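You operate a simulated robot arm through the tools that you are given. There is no shell and no other tool.

You are at the controls of a simulated robot arm. One attempt, no reset.

TASK
Polish the smudges off the table mirror with a wet cloth.
Fine: wet the lens cloth at the cold tap first, shut the lever, cloth back after. What is to be rubbed or washed off counts as gone when no trace of it is left.

The check looks at the end state, three seconds after you hand in, the way a careful person would. Anything else that was tipped, shoved, dropped, spilled or broken makes it a failure. Flat cloth is picked up by pressing the open fingertips on it (5 to 10 N) and closing them slowly along it; thin cloth reads only 2 to 8 mm in the jaws.

THE ROBOT
A 7-joint arm with a two-finger parallel gripper, fixed in place. Base frame: the origin is on the floor under the middle of its stand, x ahead of it, y to its left, z up. Readings come in m, rad, newtons and seconds.
It reaches about 1.247 m from its shoulder. Its first joint turns from -2.304 to 2.304 rad. Payload 3.91 kg.
The tool frame sits at the grasp point between the pads (the TCP): z along the fingers, y along the line on which they close. The tips reach 0.03 m beyond it. The gripper opens to 0.11 m. The fingers are 0.02 m wide and 0.01 m thick; the gripper's body (0.048 by 0.112 m) begins 0.055 m behind the TCP.
Orientation is that of the tool frame in the base frame, as a unit quaternion [w, x, y, z]. With the fingers straight down and closing along the base's y, the tool's x points along the base's -x, its y along +y and its z along -z.

THE INTERFACE
- The arm moves only by the tool play_rows. Its argument "steps" is one flat list of numbers, 7 for each row, row after row: the shift along the base's x, y, z in m, then the turn, a rotation vector about the base's x, y, z in rad, then the opening, from 0 (shut) to 1 (fully open). In form: [x, y, z, ax, ay, az, gripper, x, y, z, ax, ay, az, gripper, ...]. A call has 1 to 20 rows; each row is the pose to reach, as a shift and turn from the pose commanded when the call began. Each row takes 0.2 s and may step no farther than 0.05 m and 0.15 rad from the row before; otherwise, or with a gripper value out of range, the whole call is refused. Where a pose cannot be reached the arm comes as near as it can. A force on the tool above 40 N (or 10 N above the force at the start of the call, whichever is more), or a blocked arm, ends the call early, and 0.2 s more pass. Each finger travels about 0.108 m/s and halts on what it meets, pressing with about 44 N; the grip force reading is that of the motor and also rises with nothing between the fingers. The clock runs only during rows and for 0.2 s after the last one: add rows that repeat a pose to give the fingers time. It gives the time, the measured TCP pose, the force on the tool (base axes), the opening and the grip force at its end, in the units of the frame above (readings bear some noise), with the torque about the TCP (base axes, N m) and any sound that the robot's microphone picked up.
- Cameras (640 x 400 px; columns grow to the right, rows downward): "scene" is fixed at [0.0504, 0.4996, 1.746]; the picture's right is [0.20, -0.98, 0.00], its down [-0.72, -0.15, -0.68] and it looks along [0.66, 0.14, -0.74] (base axes); focal length 318 px, centre (320, 200). "wrist" rides on the gripper at [0.072, 0.017, -0.103] in the tool frame; the picture's right is [-0.23, 0.97, 0.00], its down [-0.76, -0.18, -0.62] and it looks along [-0.61, -0.14, 0.78] (tool axes); focal length 222 px, centre (320, 200). There is no depth. A picture from a camera that has moved, and an enlarged one, comes with that camera's place and axes in the base frame and with its lens.
- capture(camera): a new picture of that camera. The clock stands still meanwhile.
- inspect(camera, box): a new picture of the part [left, top, right, bottom] of that camera's present view, enlarged. The clock stands still meanwhile.
- job_done(): hands the job in; it is judged then, once.

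Nothing tells you positions but the pictures and the camera data. Unless the task says otherwise, let go and move clear before handing in.

The tools are called after ">>>" as name(argument=value, ...) on one line, values as JSON. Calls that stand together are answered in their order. play_rows: Moves the arm, as the interface text tells. Its arguments: {"type":"object","properties":{"steps":{"type":"array","items":{"type":"number"}}},"required":["steps"]} The other tools are called the same way: capture (camera) takes a picture; inspect (camera, box) takes an enlarged picture of a part of a camera's view; job_done () hands the job in.

At the start:

```text
time_s: 0.0
position: [0.4327, 0.3792, 1.3944]
orientation: [0.0, 0.0, 1.0, 0.0]
contact_force: [-0.5, -0.1, 1.0]
ft_torque: [-0.04, 0.0, 0.0]
opening: 0.1098
grip_force: 0.0
```

scene: 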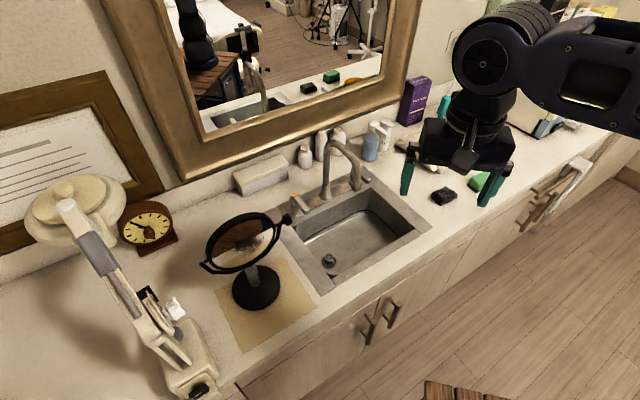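
wrist: 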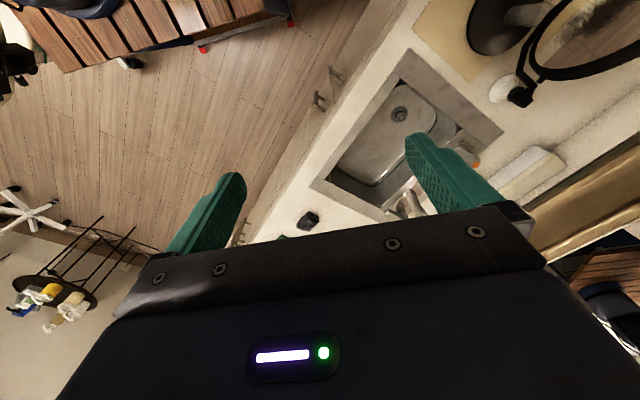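

The scene shows a bathroom counter with a sink and tap, a round table mirror on a mat, and several small items (black and green) right of the sink. I'll take enlarged looks before moving anything.

>>> inspect(camera="scene", box=[180, 190, 340, 290])

>>> inspect(camera="scene", box=[280, 110, 440, 210])

>>> inspect(camera="scene", box=[400, 120, 600, 245])

>>> inspect(camera="scene", box=[180, 260, 340, 360])

>>> inspect(camera="wrist", box=[280, 0, 640, 225])

```text
4.00 times, centred on (260, 240) of scene
camera zoom: at [0.0504, 0.4996, 1.746], right [0.2, -0.98, 0.0], down [-0.72, -0.15, -0.68], along [0.66, 0.14, -0.74], focal length 1273 px, centre (560, 40)
```

zoom: 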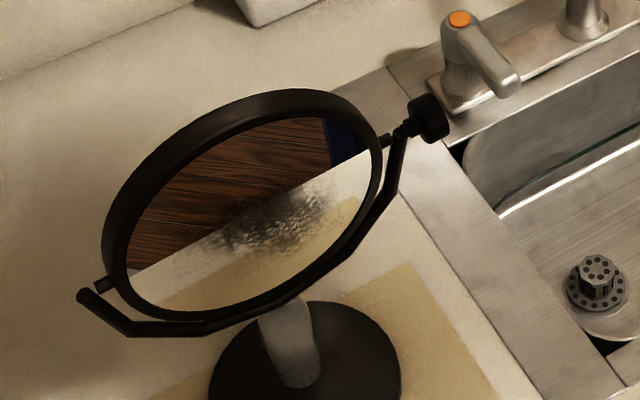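

```text
4.00 times, centred on (360, 160) of scene
camera zoom: at [0.0504, 0.4996, 1.746], right [0.2, -0.98, 0.0], down [-0.72, -0.15, -0.68], along [0.66, 0.14, -0.74], focal length 1273 px, centre (160, 360)
```

zoom: 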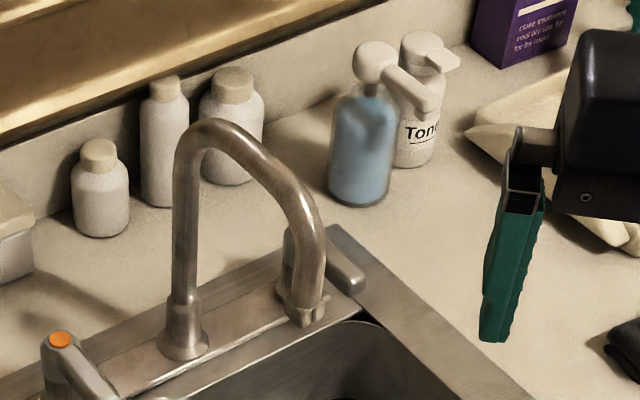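

```text
3.20 times, centred on (500, 182) of scene
camera zoom: at [0.0504, 0.4996, 1.746], right [0.2, -0.98, 0.0], down [-0.72, -0.15, -0.68], along [0.66, 0.14, -0.74], focal length 1019 px, centre (-256, 256)
```

zoom: 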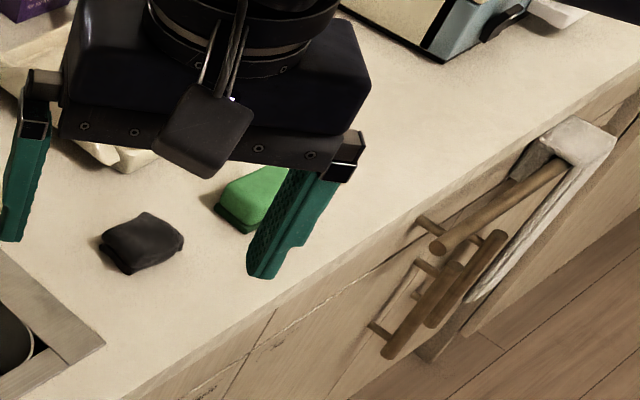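

```text
4.00 times, centred on (260, 310) of scene
camera zoom: at [0.0504, 0.4996, 1.746], right [0.2, -0.98, 0.0], down [-0.72, -0.15, -0.68], along [0.66, 0.14, -0.74], focal length 1273 px, centre (560, -240)
```

zoom: 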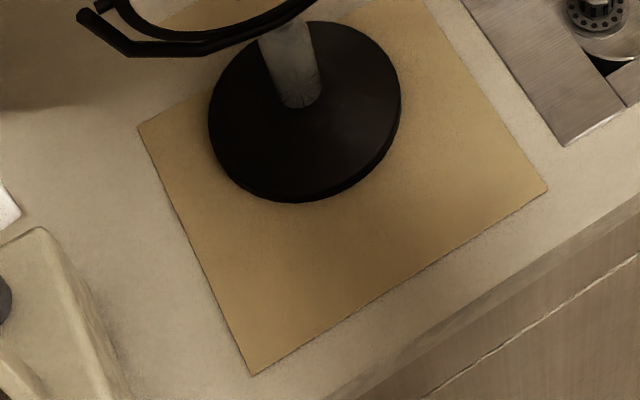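

```text
1.78 times, centred on (460, 112) of wrist
camera zoom: at [0.3604, 0.3969, 1.4981], right [0.23, 0.97, 0.0], down [0.76, -0.18, 0.62], along [0.61, -0.14, -0.78], focal length 395 px, centre (71, 356)
```

zoom: 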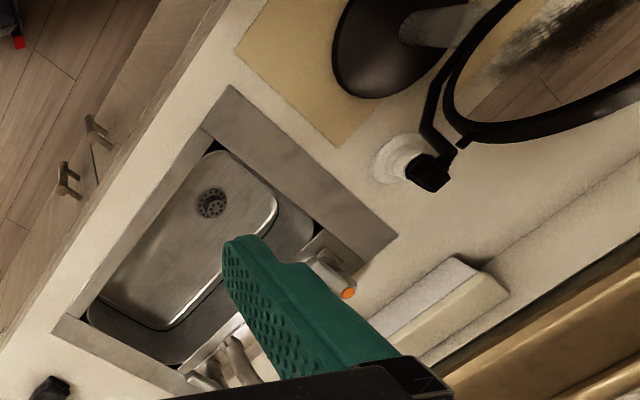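

The counter runs diagonally (about 45° in the base frame) at roughly z = 0.9. A black folded cloth-like item lies near (0.91, 0.22) and the mirror's base is near (0.43, 0.77). I'll move the wrist camera closer to the black and green items to identify the lens cloth.

>>> play_rows(steps=[0.03, -0.013, -0.02, 0, 0, 0, 1, 0.065, -0.026, -0.045, 0, 0, 0, 1, 0.1, -0.04, -0.07, 0, 0, 0, 1, 0.135, -0.053, -0.095, 0, 0, 0, 1, 0.17, -0.066, -0.12, 0, 0, 0, 1, 0.205, -0.08, -0.145, 0, 0, 0, 1, 0.235, -0.09, -0.17, 0, 0, 0, 1, 0.26, -0.1, -0.195, 0, 0, 0, 1, 0.26, -0.1, -0.195, 0, 0, 0, 1])

>>> capture(camera="wrist")

>>> capture(camera="scene")

```text
time_s: 2.0
position: [0.6926, 0.2794, 1.1993]
orientation: [0.0, 0.0, 1.0, 0.0]
contact_force: [0.4, -0.8, 1.0]
ft_torque: [-0.02, -0.01, 0.03]
opening: 0.11
grip_force: 0.2
```

```text
taken
camera wrist: at [0.6209, 0.2971, 1.3027], right [0.23, 0.97, 0.0], down [0.76, -0.18, 0.62], along [0.61, -0.14, -0.78], focal length 222 px, centre (320, 200)
```

wrist: 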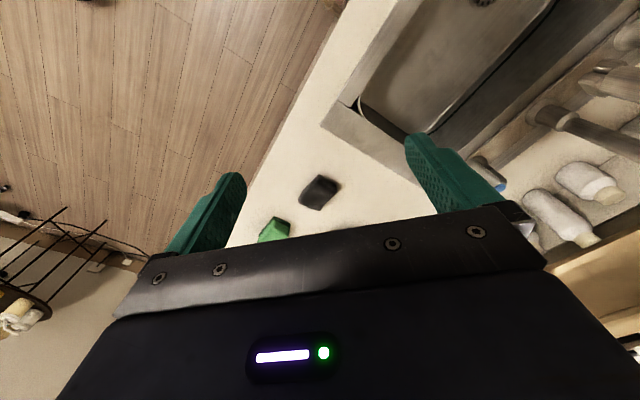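

```text
taken
```

scene: 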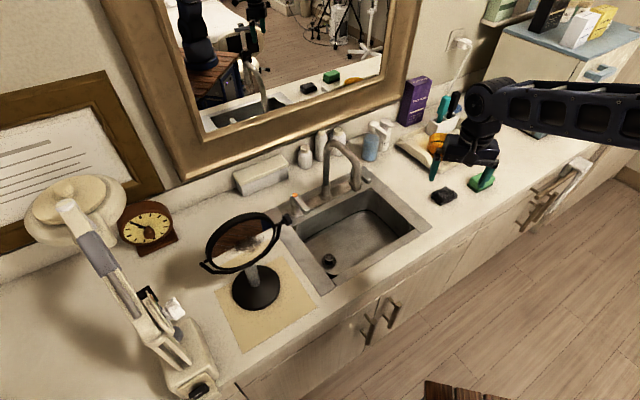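

>>> inspect(camera="wrist", box=[240, 140, 400, 240])

>>> inspect(camera="scene", box=[360, 70, 520, 220])

>>> inspect(camera="scene", box=[0, 160, 240, 400])

>>> inspect(camera="scene", box=[460, 0, 640, 120])

>>> inspect(camera="wrist", box=[400, 0, 640, 250])

```text
4.00 times, centred on (320, 190) of wrist
camera zoom: at [0.6209, 0.2971, 1.3027], right [0.23, 0.97, 0.0], down [0.76, -0.18, 0.62], along [0.61, -0.14, -0.78], focal length 888 px, centre (320, 240)
```

zoom: 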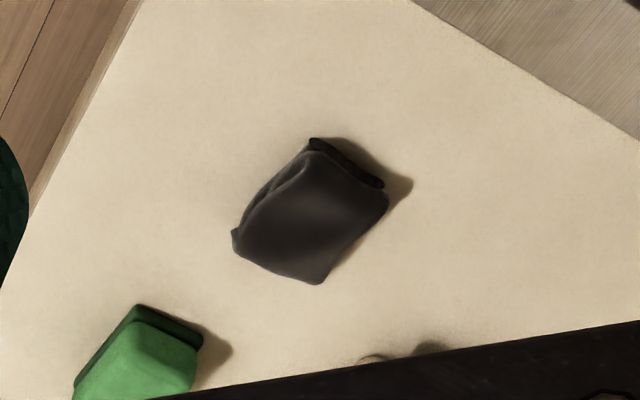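

```text
2.67 times, centred on (440, 145) of scene
camera zoom: at [0.0504, 0.4996, 1.746], right [0.2, -0.98, 0.0], down [-0.72, -0.15, -0.68], along [0.66, 0.14, -0.74], focal length 849 px, centre (0, 347)
```

zoom: 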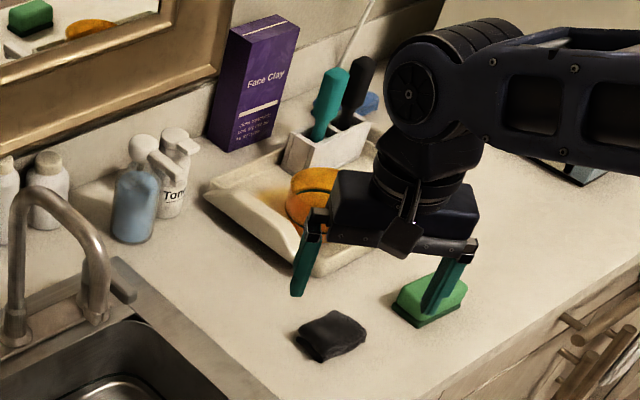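

```text
1.67 times, centred on (120, 280) of scene
camera zoom: at [0.0504, 0.4996, 1.746], right [0.2, -0.98, 0.0], down [-0.72, -0.15, -0.68], along [0.66, 0.14, -0.74], focal length 531 px, centre (653, 67)
```

zoom: 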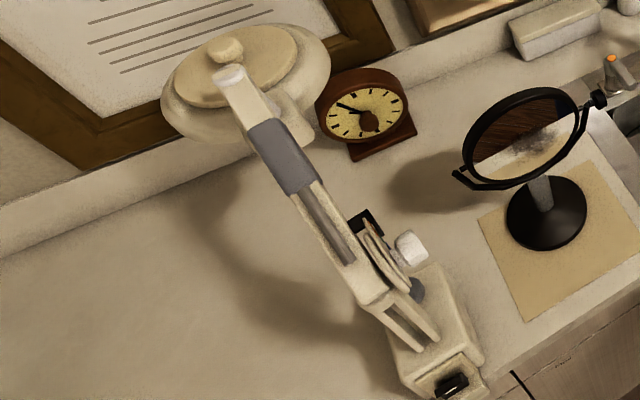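

```text
3.33 times, centred on (550, 60) of scene
camera zoom: at [0.0504, 0.4996, 1.746], right [0.2, -0.98, 0.0], down [-0.72, -0.15, -0.68], along [0.66, 0.14, -0.74], focal length 1061 px, centre (-447, 667)
```

zoom: 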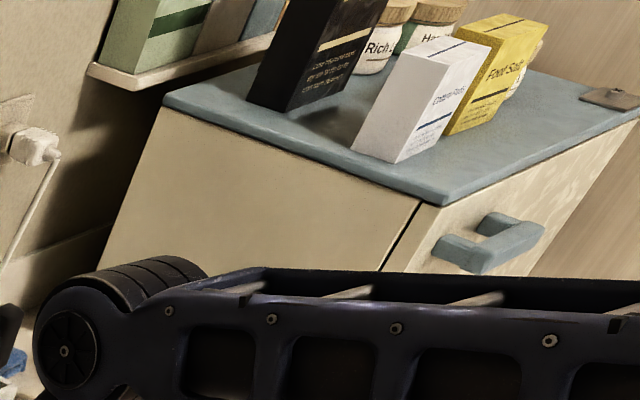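

```text
1.60 times, centred on (520, 125) of wrist
camera zoom: at [0.6209, 0.2971, 1.3027], right [0.23, 0.97, 0.0], down [0.76, -0.18, 0.62], along [0.61, -0.14, -0.78], focal length 355 px, centre (0, 320)
```

zoom: 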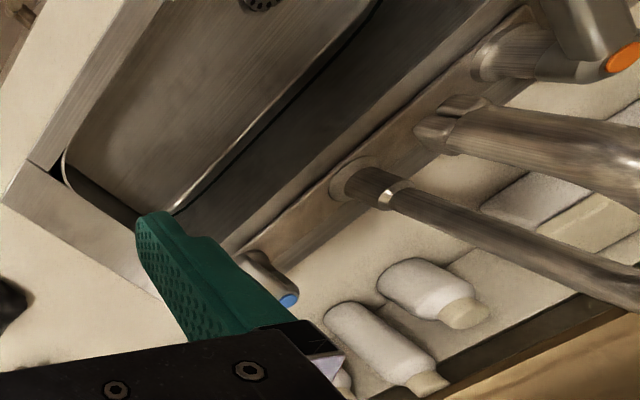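

The black folded item is a cloth, so it is the lens cloth. The green/black one is a scouring sponge, and an orange sponge sits in a tray. The right-hand lever has the blue mark, so it is the cold tap. I'll zoom in on the levers and the mirror before touching anything.

>>> inspect(camera="scene", box=[330, 130, 400, 200])

>>> inspect(camera="scene", box=[280, 120, 400, 220])

>>> inspect(camera="scene", box=[195, 200, 295, 280])

>>> inspect(camera="scene", box=[420, 175, 470, 215])

```text
5.71 times, centred on (365, 165) of scene
camera zoom: at [0.0504, 0.4996, 1.746], right [0.2, -0.98, 0.0], down [-0.72, -0.15, -0.68], along [0.66, 0.14, -0.74], focal length 1819 px, centre (63, 400)
```

zoom: 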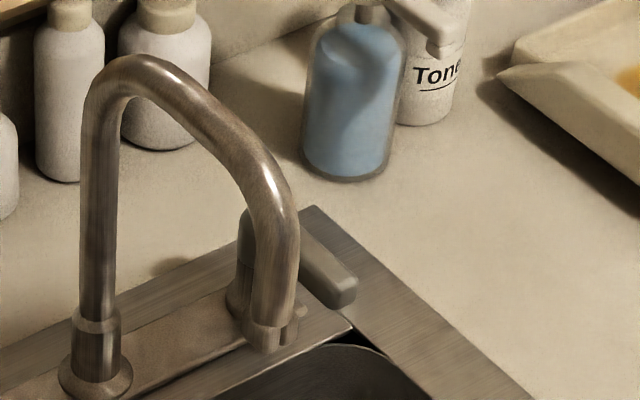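

```text
4.00 times, centred on (340, 170) of scene
camera zoom: at [0.0504, 0.4996, 1.746], right [0.2, -0.98, 0.0], down [-0.72, -0.15, -0.68], along [0.66, 0.14, -0.74], focal length 1273 px, centre (240, 320)
```

zoom: 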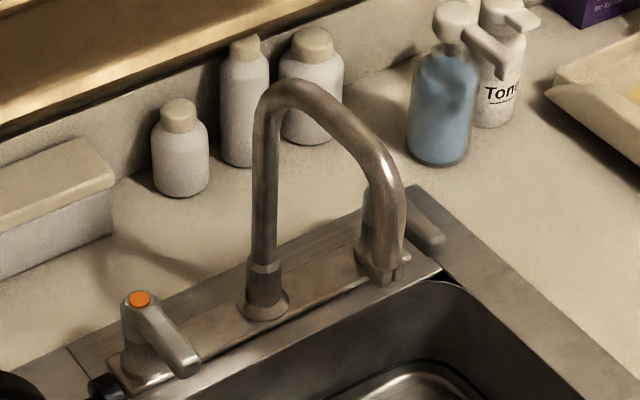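

```text
5.00 times, centred on (245, 240) of scene
camera zoom: at [0.0504, 0.4996, 1.746], right [0.2, -0.98, 0.0], down [-0.72, -0.15, -0.68], along [0.66, 0.14, -0.74], focal length 1592 px, centre (695, 0)
```

zoom: 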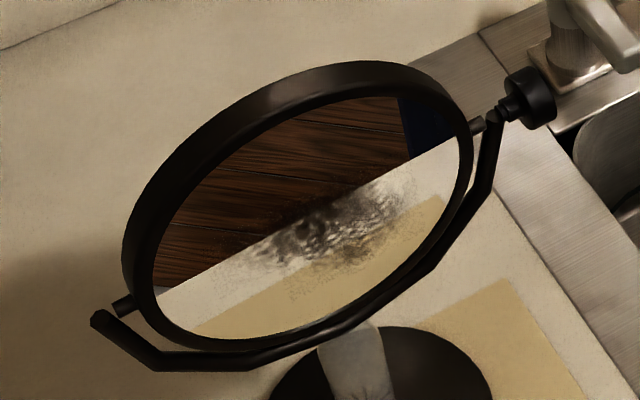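

```text
10.00 times, centred on (445, 195) of scene
camera zoom: at [0.0504, 0.4996, 1.746], right [0.2, -0.98, 0.0], down [-0.72, -0.15, -0.68], along [0.66, 0.14, -0.74], focal length 3184 px, centre (-930, 250)
```

zoom: 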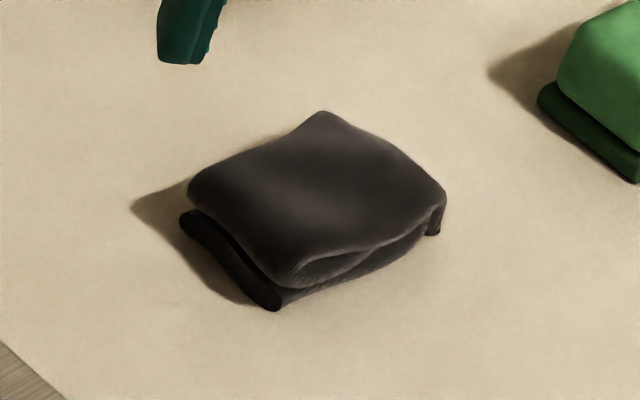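

Estimated so far: spout outlet near (0.716, 0.526, 1.07), cold lever post near (0.91, 0.545), counter top near z = 0.895. I'll turn the gripper 45° to face the counter squarely, staying high, and look at the tap levers.

>>> play_rows(steps=[0, 0.01, 0.02, 0, 0, 0.13, 1, 0, 0.03, 0.04, 0, 0, 0.26, 1, 0, 0.05, 0.06, 0, 0, 0.39, 1, 0, 0.07, 0.07, 0, 0, 0.52, 1, 0, 0.09, 0.07, 0, 0, 0.65, 1, 0, 0.11, 0.07, 0, 0, 0.7854, 1, 0, 0.11, 0.07, 0, 0, 0.7854, 1])

>>> capture(camera="wrist")

>>> inspect(camera="wrist", box=[240, 0, 480, 200])

```text
time_s: 3.6
position: [0.6915, 0.3914, 1.2707]
orientation: [0.0, -0.384, 0.923, 0.0]
contact_force: [-0.6, -0.2, 0.7]
ft_torque: [0.03, 0.01, 0.03]
opening: 0.1102
grip_force: 0.1
```

```text
taken
camera wrist: at [0.6296, 0.3515, 1.3737], right [-0.53, 0.85, 0.0], down [0.66, 0.41, 0.62], along [0.53, 0.33, -0.78], focal length 222 px, centre (320, 200)
```

wrist: 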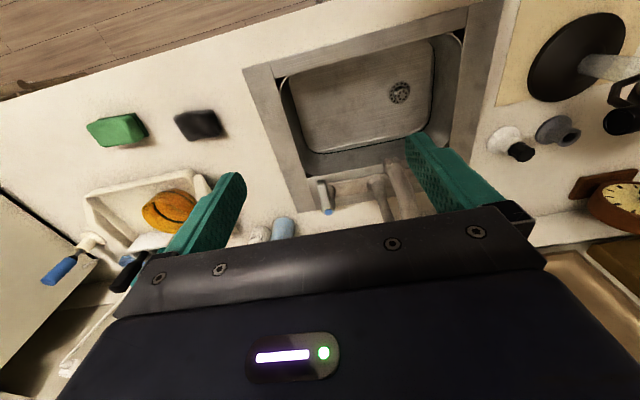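

```text
2.00 times, centred on (360, 100) of wrist
camera zoom: at [0.6296, 0.3515, 1.3737], right [-0.53, 0.85, 0.0], down [0.66, 0.41, 0.62], along [0.53, 0.33, -0.78], focal length 444 px, centre (240, 400)
```

zoom: 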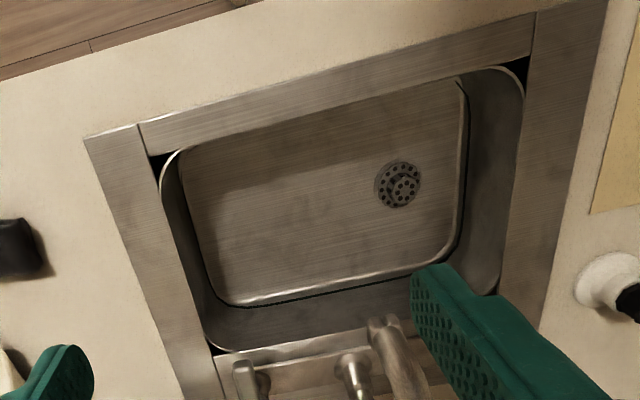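

I can see the cold lever with its blue mark at the edge of the gripper. I'll zoom in on it.

>>> inspect(camera="wrist", box=[290, 160, 410, 235])

>>> inspect(camera="wrist", box=[160, 90, 240, 150])

```text
5.33 times, centred on (350, 198) of wrist
camera zoom: at [0.6296, 0.3515, 1.3737], right [-0.53, 0.85, 0.0], down [0.66, 0.41, 0.62], along [0.53, 0.33, -0.78], focal length 1185 px, centre (160, 213)
```

zoom: 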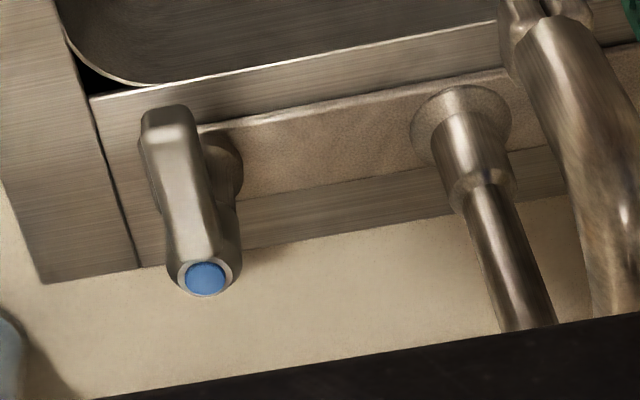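

```text
6.67 times, centred on (200, 120) of wrist
camera zoom: at [0.6296, 0.3515, 1.3737], right [-0.53, 0.85, 0.0], down [0.66, 0.41, 0.62], along [0.53, 0.33, -0.78], focal length 1481 px, centre (1120, 733)
```

zoom: 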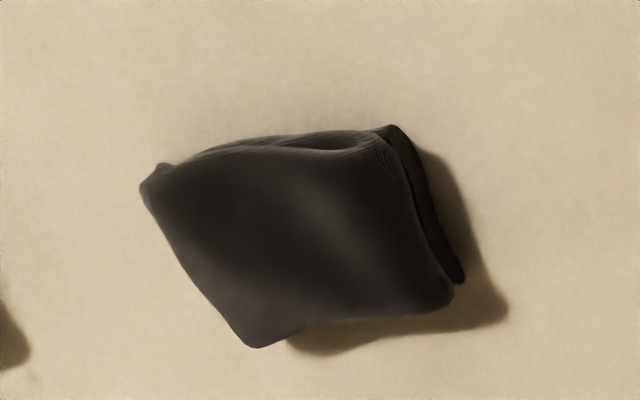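

The cold lever points straight out toward the sink: post near (0.92, 0.558), tip near (0.866, 0.496, 0.97). I'll go above it, with the gripper half open and clear of the spout, for a closer look.

>>> play_rows(steps=[0.035, 0.0, -0.01, 0, 0, 0, 0.7, 0.07, 0.005, -0.03, 0, 0, 0, 0.5, 0.1, 0.02, -0.05, 0, 0, 0, 0.5, 0.13, 0.04, -0.07, 0, 0, 0, 0.5, 0.155, 0.055, -0.09, 0, 0, 0, 0.5, 0.165, 0.065, -0.11, 0, 0, 0, 0.5, 0.165, 0.065, -0.11, 0, 0, 0, 0.5])

>>> capture(camera="wrist")

>>> inspect(camera="scene", box=[300, 80, 460, 220])

```text
time_s: 5.2
position: [0.8588, 0.454, 1.1601]
orientation: [0.0, -0.383, 0.924, 0.001]
contact_force: [0.4, 0.8, -1.2]
ft_torque: [-0.03, 0.02, 0.02]
opening: 0.0551
grip_force: 0.1
```

```text
taken
camera wrist: at [0.7953, 0.4156, 1.2633], right [-0.53, 0.85, 0.0], down [0.66, 0.41, 0.62], along [0.53, 0.33, -0.78], focal length 222 px, centre (320, 200)
```

wrist: 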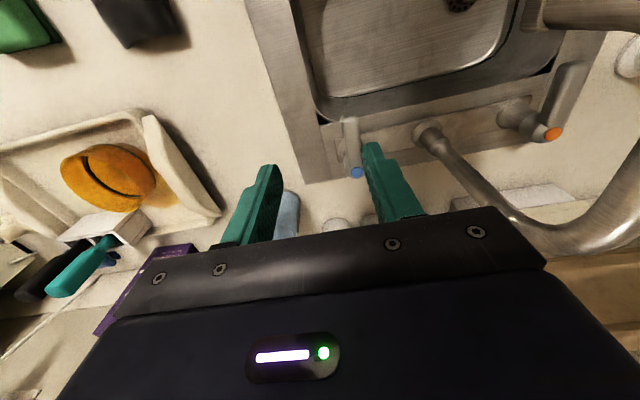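

```text
2.86 times, centred on (380, 150) of scene
camera zoom: at [0.0504, 0.4996, 1.746], right [0.2, -0.98, 0.0], down [-0.72, -0.15, -0.68], along [0.66, 0.14, -0.74], focal length 910 px, centre (149, 343)
```

zoom: 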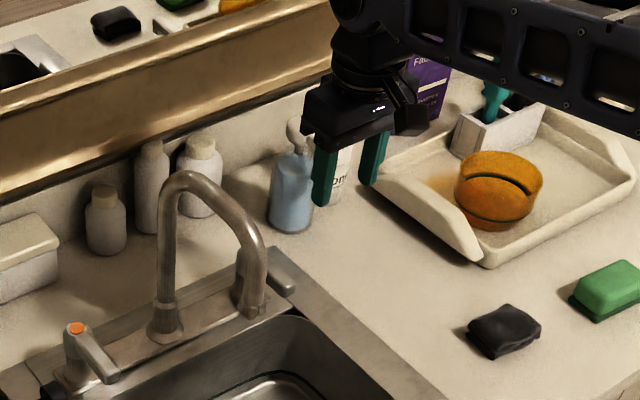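

The lever lies along the line x − y = 0.36, from the post at (0.912, 0.552) to the tip at (0.861, 0.501, 0.976). I'll lower the half-open fingers to straddle it near the tip.

>>> play_rows(steps=[0.01, 0.03, -0.03, 0, 0, 0, 0.5, 0.0173, 0.0608, -0.06, 0, 0, 0, 0.5, 0.0173, 0.0608, -0.1, 0, 0, 0, 0.5, 0.0173, 0.0608, -0.14, 0, 0, 0, 0.5, 0.0173, 0.0608, -0.165, 0, 0, 0, 0.5, 0.0173, 0.0608, -0.178, 0, 0, 0, 0.5, 0.0173, 0.0608, -0.178, 0, 0, 0, 0.5])

>>> capture(camera="wrist")

>>> inspect(camera="scene", box=[320, 120, 420, 210])

```text
time_s: 6.8
position: [0.8748, 0.5153, 0.9809]
orientation: [-0.001, -0.382, 0.924, 0.0]
contact_force: [0.6, 0.5, -0.1]
ft_torque: [0.01, 0.01, 0.01]
opening: 0.0552
grip_force: 0.1
```

```text
taken
camera wrist: at [0.812, 0.4762, 1.0842], right [-0.53, 0.85, 0.0], down [0.66, 0.41, 0.62], along [0.53, 0.33, -0.78], focal length 222 px, centre (320, 200)
```

wrist: 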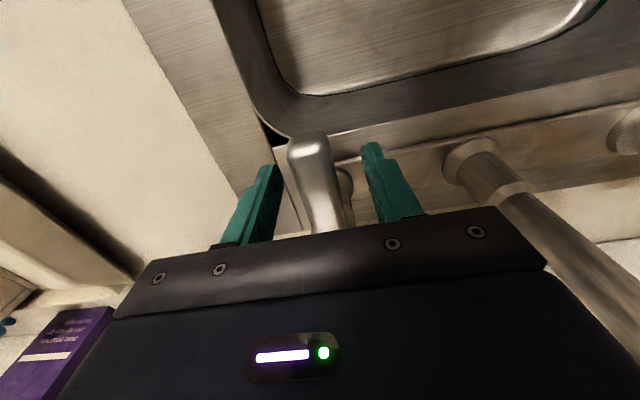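

```text
4.44 times, centred on (370, 165) of scene
camera zoom: at [0.0504, 0.4996, 1.746], right [0.2, -0.98, 0.0], down [-0.72, -0.15, -0.68], along [0.66, 0.14, -0.74], focal length 1415 px, centre (98, 356)
```

zoom: 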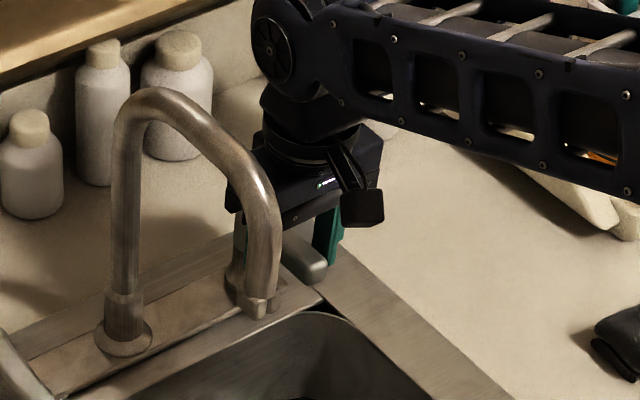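

The lever sits between the fingers. I'll narrow them slightly and gently try to swing the lever outward, away from the spout, about its post, watching the force and listening for water.

>>> play_rows(steps=[0, 0, 0, 0, 0, 0, 0.32, 0, 0, 0, 0, 0, 0, 0.32, 0.0055, -0.0048, 0, 0, 0, 0.14, 0.32, 0.0117, -0.0088, 0, 0, 0, 0.28, 0.32, 0.0117, -0.0088, 0, 0, 0, 0.28, 0.32])

>>> capture(camera="wrist")

>>> inspect(camera="scene", box=[310, 130, 430, 230])

```text
time_s: 8.0
position: [0.8878, 0.5065, 0.9819]
orientation: [0.0, -0.508, 0.861, 0.0]
contact_force: [0.2, 1.1, 0.2]
ft_torque: [0.01, -0.03, 0.01]
opening: 0.0352
grip_force: 0.2
```

```text
taken
camera wrist: at [0.8374, 0.4519, 1.0848], right [-0.74, 0.67, 0.0], down [0.52, 0.58, 0.62], along [0.42, 0.46, -0.78], focal length 222 px, centre (320, 200)
```

wrist: 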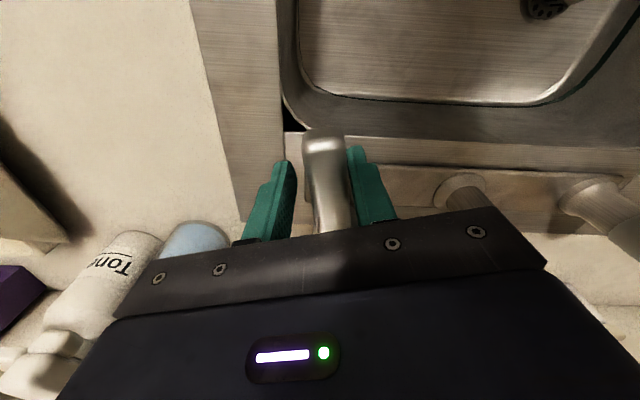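

```text
4.00 times, centred on (370, 180) of scene
camera zoom: at [0.0504, 0.4996, 1.746], right [0.2, -0.98, 0.0], down [-0.72, -0.15, -0.68], along [0.66, 0.14, -0.74], focal length 1273 px, centre (120, 280)
```

zoom: 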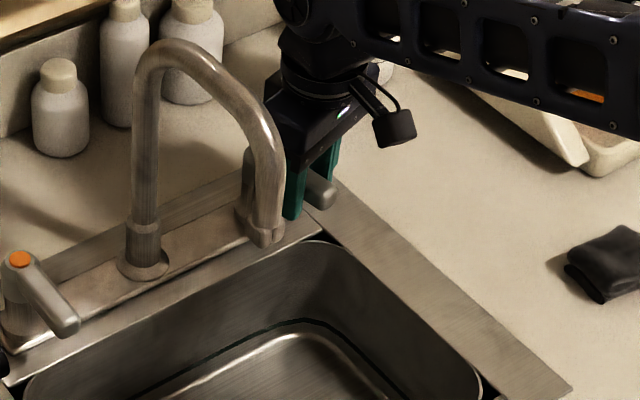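

The lever is turning outward freely, with no resistance. I'll swing it further and watch for water.

>>> play_rows(steps=[0.0066, -0.0031, 0, 0, 0, 0.14, 0.32, 0.0136, -0.0052, 0, 0, 0, 0.28, 0.32, 0.0136, -0.0052, 0, 0, 0, 0.28, 0.32])

>>> inspect(camera="scene", box=[290, 130, 450, 230])

>>> capture(camera="wrist")

```text
time_s: 8.8
position: [0.9003, 0.501, 0.9823]
orientation: [0.0, -0.624, 0.781, 0.0]
contact_force: [0.3, -0.2, 0.2]
ft_torque: [-0.02, 0.02, 0.01]
opening: 0.0351
grip_force: 0.0
```

```text
4.00 times, centred on (370, 180) of scene
camera zoom: at [0.0504, 0.4996, 1.746], right [0.2, -0.98, 0.0], down [-0.72, -0.15, -0.68], along [0.66, 0.14, -0.74], focal length 1273 px, centre (120, 280)
```

zoom: 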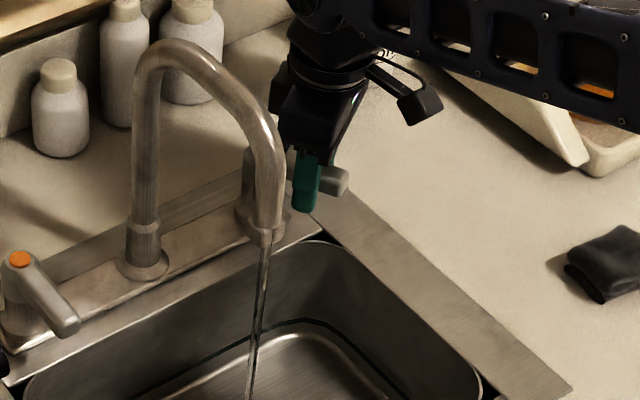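

```text
taken
camera wrist: at [0.868, 0.4349, 1.0851], right [-0.9, 0.44, 0.0], down [0.34, 0.7, 0.62], along [0.27, 0.56, -0.78], focal length 222 px, centre (320, 200)
```

wrist: 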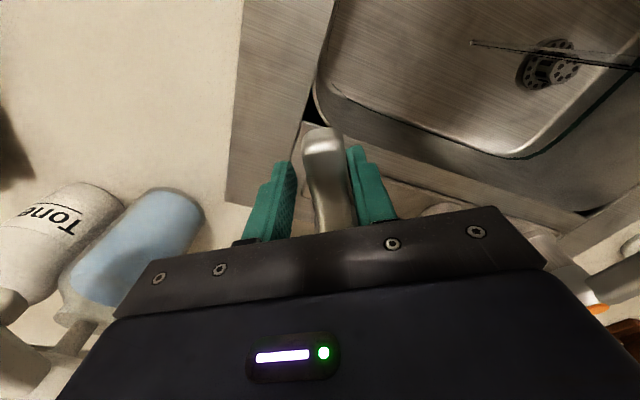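

Water is running in a thin stream from the spout (lever about 0.5 rad outward). Now I'll lift off the lever and go above the lens cloth, which measures about 8 × 5 cm, centred near (0.913, 0.224), long side along the counter.

>>> play_rows(steps=[0, 0, 0.04, 0, 0, 0, 0.45, 0, 0, 0.085, 0, 0, 0, 0.45, 0, 0, 0.13, 0, 0, 0, 0.45, 0, -0.04, 0.15, 0, 0, -0.1, 0.45, 0.003, -0.085, 0.15, 0, 0, -0.2, 0.45, 0.005, -0.13, 0.14, 0, 0, -0.3, 0.45, 0.008, -0.175, 0.12, 0, 0, -0.4, 0.45, 0.01, -0.22, 0.1, 0, 0, -0.5, 0.45, 0.0127, -0.262, 0.09, 0, 0, -0.56, 0.45, 0.0127, -0.277, 0.07, 0, 0, -0.56, 0.45, 0.0127, -0.277, 0.07, 0, 0, -0.56, 0.45])

>>> capture(camera="wrist")

>>> capture(camera="scene")

```text
time_s: 11.2
position: [0.9128, 0.2246, 1.0512]
orientation: [0.0, -0.383, 0.924, 0.0]
contact_force: [-0.8, -1.2, -0.6]
ft_torque: [0.02, 0.01, -0.03]
opening: 0.0494
grip_force: 0.1
```

```text
taken
camera wrist: at [0.8499, 0.1861, 1.1546], right [-0.53, 0.85, 0.0], down [0.66, 0.41, 0.62], along [0.53, 0.33, -0.78], focal length 222 px, centre (320, 200)
```

wrist: 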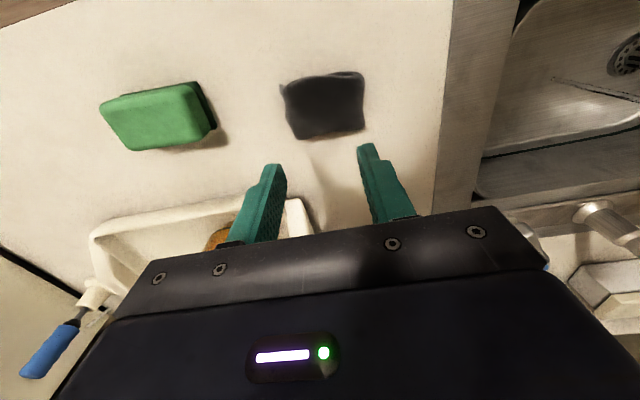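

```text
taken
```

scene: 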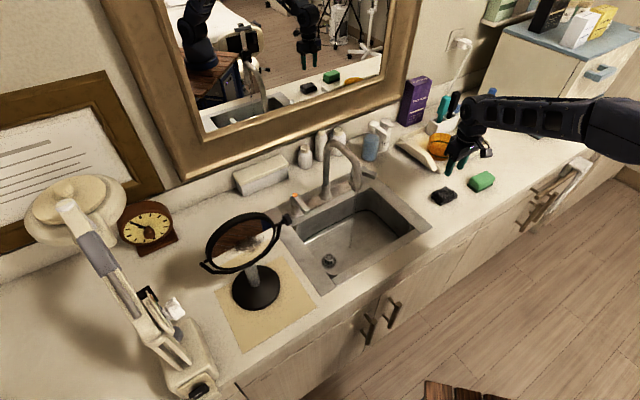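

>>> inspect(camera="wrist", box=[260, 50, 400, 150])

>>> inspect(camera="scene", box=[290, 130, 450, 290])

>>> inspect(camera="scene", box=[410, 130, 510, 210])

```text
4.00 times, centred on (330, 100) of wrist
camera zoom: at [0.8499, 0.1861, 1.1546], right [-0.53, 0.85, 0.0], down [0.66, 0.41, 0.62], along [0.53, 0.33, -0.78], focal length 888 px, centre (280, 600)
```

zoom: 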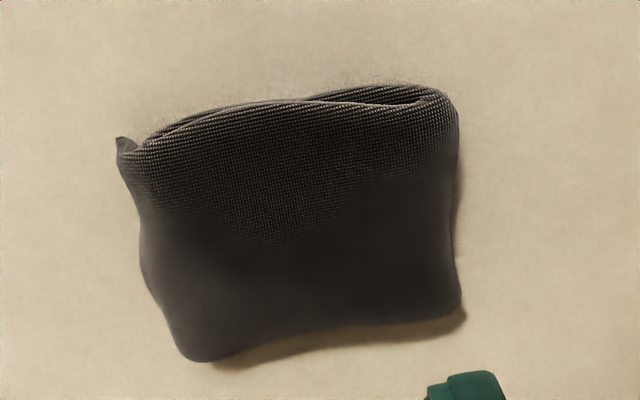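

```text
2.50 times, centred on (370, 210) of scene
camera zoom: at [0.0504, 0.4996, 1.746], right [0.2, -0.98, 0.0], down [-0.72, -0.15, -0.68], along [0.66, 0.14, -0.74], focal length 796 px, centre (195, 175)
```

zoom: 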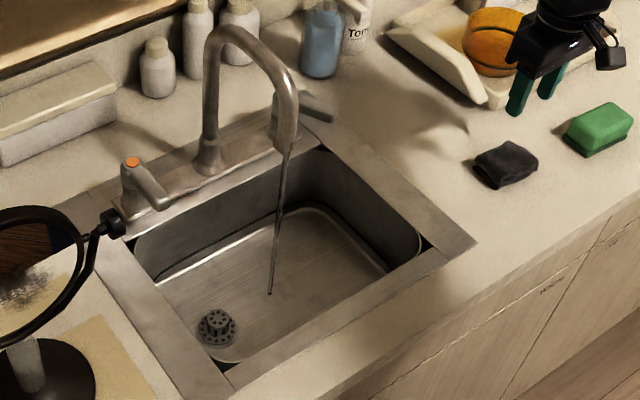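

```text
5.00 times, centred on (460, 170) of scene
camera zoom: at [0.0504, 0.4996, 1.746], right [0.2, -0.98, 0.0], down [-0.72, -0.15, -0.68], along [0.66, 0.14, -0.74], focal length 1592 px, centre (-380, 350)
```

zoom: 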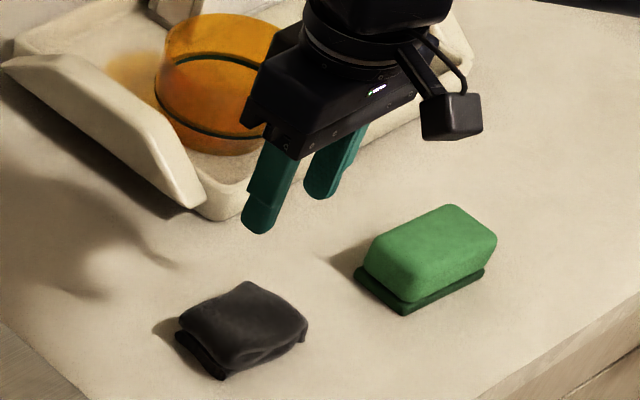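

Water is running cleanly into the basin and the lever stays put. I'll centre over the cloth at (0.910, 0.227) and descend to just above it.

>>> play_rows(steps=[-0.0015, 0.0015, -0.03, 0, 0, 0, 0.45, -0.003, 0.003, -0.06, 0, 0, 0, 0.45, -0.003, 0.003, -0.085, 0, 0, 0, 0.45, -0.003, 0.003, -0.095, 0, 0, 0, 0.45, -0.003, 0.003, -0.095, 0, 0, 0, 0.45])

>>> inspect(camera="scene", box=[410, 150, 490, 210])

>>> capture(camera="wrist")

```text
time_s: 12.2
position: [0.9114, 0.2274, 0.9667]
orientation: [0.004, -0.383, 0.924, 0.0]
contact_force: [0.9, 0.6, 13.0]
ft_torque: [0.13, 0.18, 0.02]
opening: 0.0492
grip_force: 0.0
stopped in row 5: the force on the tool passed its limit at 52 N (the readings are from after the stop); the commanded pose is now the measured one
```

```text
6.67 times, centred on (450, 180) of scene
camera zoom: at [0.0504, 0.4996, 1.746], right [0.2, -0.98, 0.0], down [-0.72, -0.15, -0.68], along [0.66, 0.14, -0.74], focal length 2122 px, centre (-547, 333)
```

zoom: 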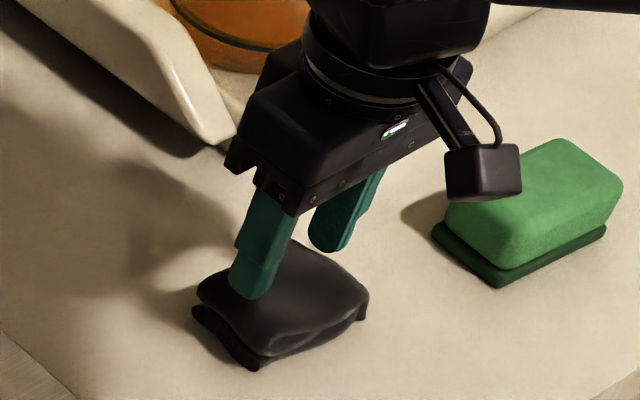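

```text
taken
camera wrist: at [0.848, 0.1889, 1.0683], right [-0.53, 0.85, 0.0], down [0.66, 0.41, 0.63], along [0.54, 0.33, -0.78], focal length 222 px, centre (320, 200)
```

wrist: 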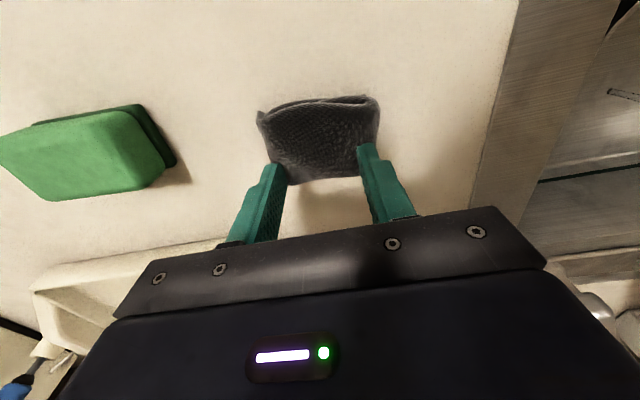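

Contact came about 2 cm higher than I estimated (cloth top about z = 0.937), and the fingers sit toward the back edge of the cloth. I'll lift slightly, re-centre at (0.900, 0.226), and come back down gently.

>>> play_rows(steps=[0, 0, 0.015, 0, 0, 0, 0.45, -0.011, -0.0015, 0.015, 0, 0, 0, 0.45, -0.011, -0.0015, 0.008, 0, 0, 0, 0.45, -0.011, -0.0015, 0.006, 0, 0, 0, 0.45])

>>> inspect(camera="scene", box=[410, 150, 490, 210])

>>> inspect(camera="wrist", box=[220, 60, 420, 220])

```text
time_s: 13.2
position: [0.9003, 0.2258, 0.9702]
orientation: [0.003, -0.383, 0.924, 0.0]
contact_force: [0.2, 0.3, -0.6]
ft_torque: [-0.01, -0.02, -0.01]
opening: 0.0496
grip_force: 0.0
```

```text
6.67 times, centred on (450, 180) of scene
camera zoom: at [0.0504, 0.4996, 1.746], right [0.2, -0.98, 0.0], down [-0.72, -0.15, -0.68], along [0.66, 0.14, -0.74], focal length 2122 px, centre (-547, 333)
```

zoom: 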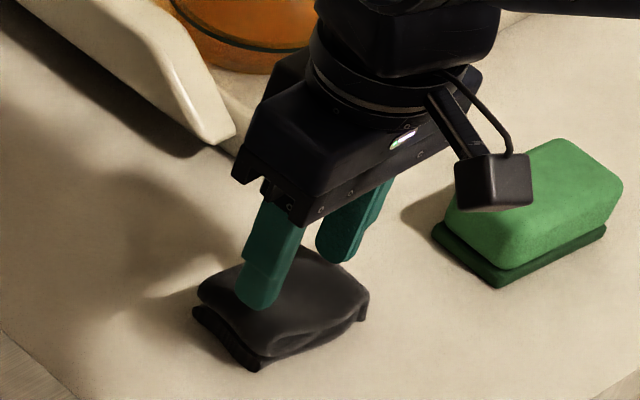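

```text
2.50 times, centred on (320, 140) of wrist
camera zoom: at [0.8368, 0.1871, 1.0726], right [-0.53, 0.85, 0.0], down [0.66, 0.41, 0.63], along [0.53, 0.33, -0.78], focal length 555 px, centre (320, 350)
```

zoom: 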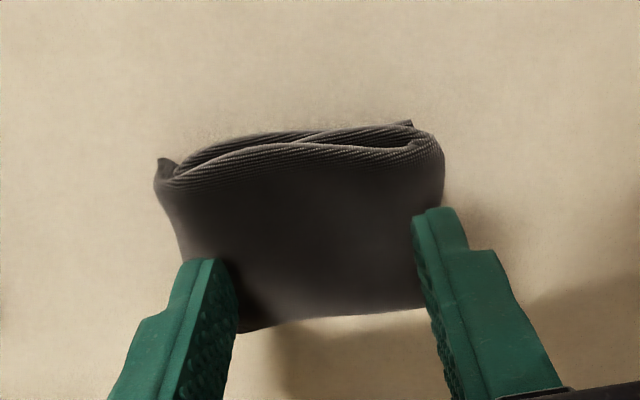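

The fingers are centred on the cloth but near its side edges, so I'll narrow them to about 3.5 cm and lower in small steps until I feel 5–10 N.

>>> play_rows(steps=[0, 0, 0, 0, 0, 0, 0.33, -0.002, 0, 0, 0, 0, 0, 0.33, -0.002, 0, -0.003, 0, 0, 0, 0.33, -0.002, 0, -0.005, 0, 0, 0, 0.33])

>>> inspect(camera="wrist", box=[220, 60, 420, 220])

```text
time_s: 14.2
position: [0.8982, 0.2267, 0.9652]
orientation: [0.004, -0.382, 0.924, 0.0]
contact_force: [-0.6, -0.6, 9.0]
ft_torque: [-0.02, 0.12, -0.01]
opening: 0.0364
grip_force: 0.2
```

```text
2.50 times, centred on (320, 140) of wrist
camera zoom: at [0.8348, 0.187, 1.0684], right [-0.53, 0.85, 0.0], down [0.66, 0.41, 0.63], along [0.53, 0.33, -0.78], focal length 555 px, centre (320, 350)
```

zoom: 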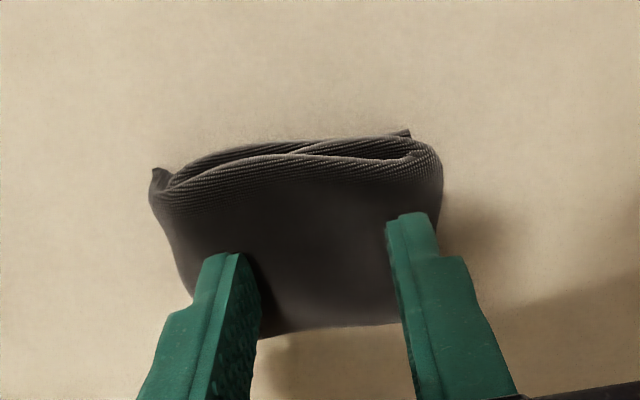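

I have about 9 N on the cloth, which is in the window. Now I'll close the fingers slowly along it.

>>> play_rows(steps=[0, 0, 0, 0, 0, 0, 0.31, 0, 0, 0, 0, 0, 0, 0.29, 0, 0, 0, 0, 0, 0, 0.27, 0, 0, 0, 0, 0, 0, 0.25, 0, 0, 0, 0, 0, 0, 0.23, 0, 0, 0, 0, 0, 0, 0.21, 0, 0, 0, 0, 0, 0, 0.19, 0, 0, 0, 0, 0, 0, 0.17])

>>> inspect(camera="wrist", box=[220, 60, 420, 220])

```text
time_s: 16.0
position: [0.8979, 0.2259, 0.9666]
orientation: [0.004, -0.383, 0.924, 0.0]
contact_force: [-2.0, 4.2, 16.0]
ft_torque: [0.16, 0.15, 0.01]
opening: 0.0245
grip_force: 6.1
```

```text
2.50 times, centred on (320, 140) of wrist
camera zoom: at [0.8345, 0.187, 1.0683], right [-0.53, 0.85, 0.0], down [0.66, 0.41, 0.63], along [0.53, 0.33, -0.78], focal length 555 px, centre (320, 350)
```

zoom: 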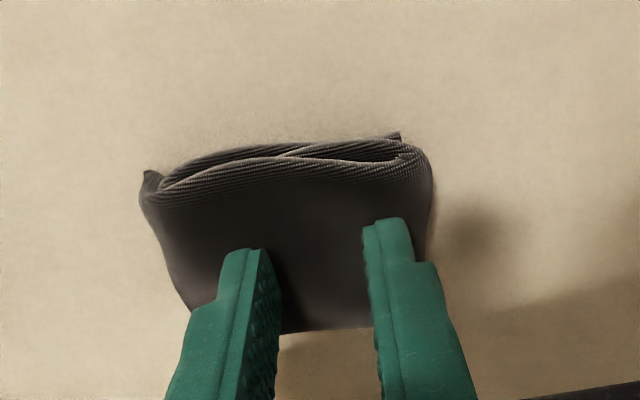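

Vertical force has risen to 16 N and the fingers are meeting some resistance. I'll ease up about 1.5 mm and keep closing slowly.

>>> play_rows(steps=[0, 0, 0.0008, 0, 0, 0, 0.16, 0, 0, 0.0015, 0, 0, 0, 0.15, 0, 0, 0.0015, 0, 0, 0, 0.13, 0, 0, 0.0015, 0, 0, 0, 0.11, 0, 0, 0.0015, 0, 0, 0, 0.09])

>>> inspect(camera="wrist", box=[220, 60, 420, 220])

```text
time_s: 17.2
position: [0.8987, 0.2251, 0.9666]
orientation: [0.003, -0.383, 0.924, 0.0]
contact_force: [-0.6, -0.2, -0.1]
ft_torque: [0.0, 0.0, 0.01]
opening: 0.0098
grip_force: 0.1
```

```text
2.50 times, centred on (320, 140) of wrist
camera zoom: at [0.8349, 0.1871, 1.0691], right [-0.53, 0.85, 0.0], down [0.66, 0.41, 0.63], along [0.53, 0.33, -0.78], focal length 555 px, centre (320, 350)
```

zoom: 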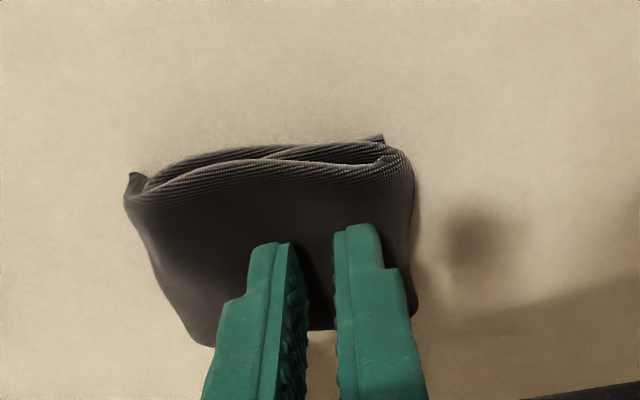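

The fingers slid together without gathering the cloth because I eased the pressure off. The cloth shifted slightly, to about (0.903, 0.217). I'll lift, reopen, re-centre and press again, this time keeping the pressure on while closing.

>>> play_rows(steps=[0, 0, 0.012, 0, 0, 0, 0.2, 0.0045, -0.008, 0.012, 0, 0, 0, 0.4, 0.0045, -0.008, 0.008, 0, 0, 0, 0.4, 0.0045, -0.008, 0.003, 0, 0, 0, 0.4, 0.0045, -0.008, 0.0, 0, 0, 0, 0.4, 0.0045, -0.008, -0.0015, 0, 0, 0, 0.4])

>>> inspect(camera="wrist", box=[220, 60, 420, 220])

>>> inspect(camera="scene", box=[410, 150, 490, 210])

```text
time_s: 18.6
position: [0.9033, 0.2196, 0.966]
orientation: [0.005, -0.383, 0.924, -0.001]
contact_force: [-2.8, -1.2, 11.0]
ft_torque: [0.02, 0.24, 0.02]
opening: 0.0439
grip_force: 0.1
```

```text
2.50 times, centred on (320, 140) of wrist
camera zoom: at [0.8392, 0.1797, 1.0684], right [-0.53, 0.85, 0.0], down [0.66, 0.41, 0.63], along [0.53, 0.33, -0.78], focal length 555 px, centre (320, 350)
```

zoom: 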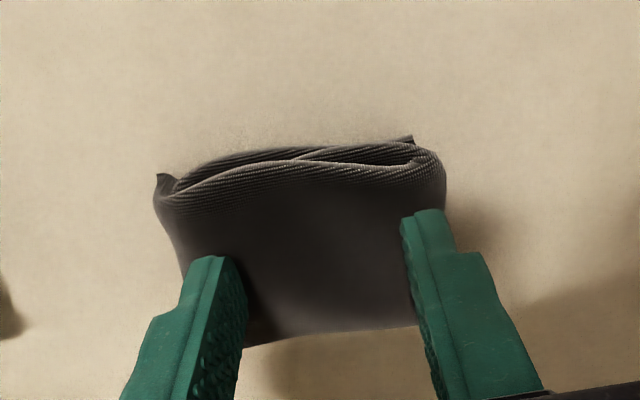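

```text
6.67 times, centred on (450, 180) of scene
camera zoom: at [0.0504, 0.4996, 1.746], right [0.2, -0.98, 0.0], down [-0.72, -0.15, -0.68], along [0.66, 0.14, -0.74], focal length 2122 px, centre (-547, 333)
```

zoom: 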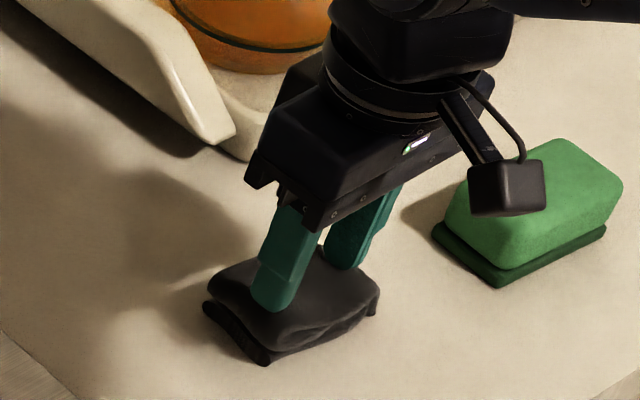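

I have 11 N on the cloth with the fingers straddling the middle. Closing slowly while holding the pressure.

>>> play_rows(steps=[0, 0, 0.0003, 0, 0, 0, 0.38, 0, 0, 0.0003, 0, 0, 0, 0.36, 0, 0, 0.0003, 0, 0, 0, 0.34, 0, 0, 0.0003, 0, 0, 0, 0.32, 0, 0, 0.0003, 0, 0, 0, 0.3, 0, 0, 0.0003, 0, 0, 0, 0.28, 0, 0, 0.0003, 0, 0, 0, 0.26, 0, 0, 0.0003, 0, 0, 0, 0.24, 0, 0, 0.0003, 0, 0, 0, 0.22, 0, 0, 0.0003, 0, 0, 0, 0.2])

>>> inspect(camera="wrist", box=[220, 60, 420, 220])

```text
time_s: 20.8
position: [0.9023, 0.2178, 0.9663]
orientation: [0.003, -0.383, 0.924, -0.001]
contact_force: [-1.7, 3.1, 17.5]
ft_torque: [0.14, 0.16, 0.01]
opening: 0.0283
grip_force: 6.5
```

```text
2.50 times, centred on (320, 140) of wrist
camera zoom: at [0.8392, 0.1793, 1.0683], right [-0.53, 0.85, 0.0], down [0.66, 0.41, 0.63], along [0.53, 0.33, -0.78], focal length 555 px, centre (320, 350)
```

zoom: 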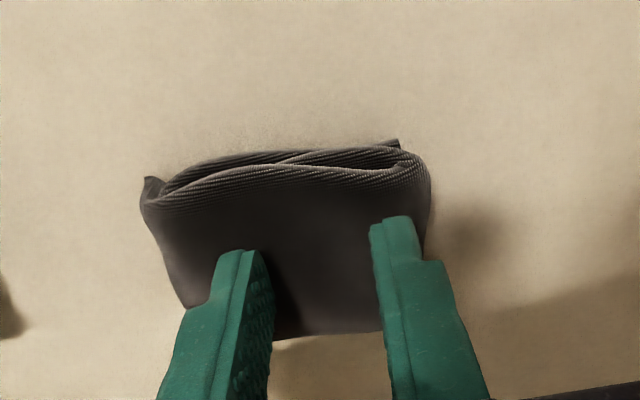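

The cloth is being dragged more than gathered. I'll finish closing at this pressure to see whether it bunches at the end.

>>> play_rows(steps=[0, 0, 0.0004, 0, 0, 0, 0.18, 0, 0, 0.0004, 0, 0, 0, 0.16, 0, 0, 0.0004, 0, 0, 0, 0.14, 0, 0, 0.0004, 0, 0, 0, 0.12, 0, 0, 0.0004, 0, 0, 0, 0.1, 0, 0, 0.0004, 0, 0, 0, 0.08, 0, 0, 0.0004, 0, 0, 0, 0.06, 0, 0, 0.0004, 0, 0, 0, 0.04, 0, 0, 0.0004, 0, 0, 0, 0.02, 0, 0, 0.0004, 0, 0, 0, 0.0])

>>> inspect(camera="wrist", box=[220, 60, 420, 220])

>>> inspect(camera="scene", box=[410, 150, 490, 210])

```text
time_s: 23.0
position: [0.9041, 0.2173, 0.9656]
orientation: [0.003, -0.383, 0.924, 0.0]
contact_force: [-3.3, -0.8, 11.8]
ft_torque: [-0.01, 0.11, -0.02]
opening: 0.0
grip_force: 37.9
```

```text
2.50 times, centred on (320, 140) of wrist
camera zoom: at [0.8391, 0.1789, 1.0684], right [-0.53, 0.85, 0.0], down [0.66, 0.41, 0.63], along [0.53, 0.33, -0.78], focal length 555 px, centre (320, 350)
```

zoom: 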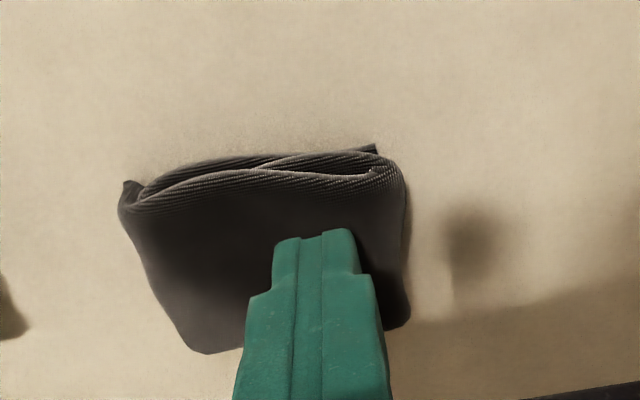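

```text
6.67 times, centred on (450, 180) of scene
camera zoom: at [0.0504, 0.4996, 1.746], right [0.2, -0.98, 0.0], down [-0.72, -0.15, -0.68], along [0.66, 0.14, -0.74], focal length 2122 px, centre (-547, 333)
```

zoom: 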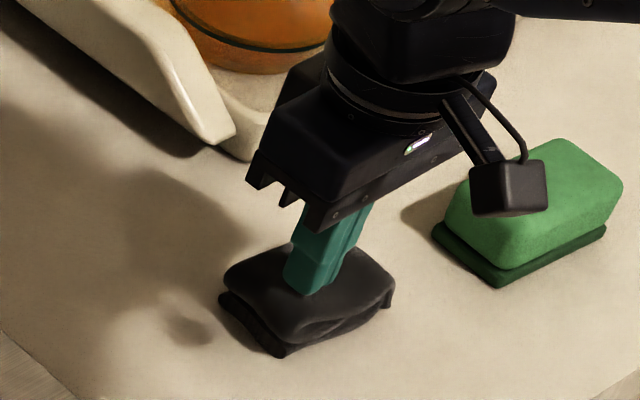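

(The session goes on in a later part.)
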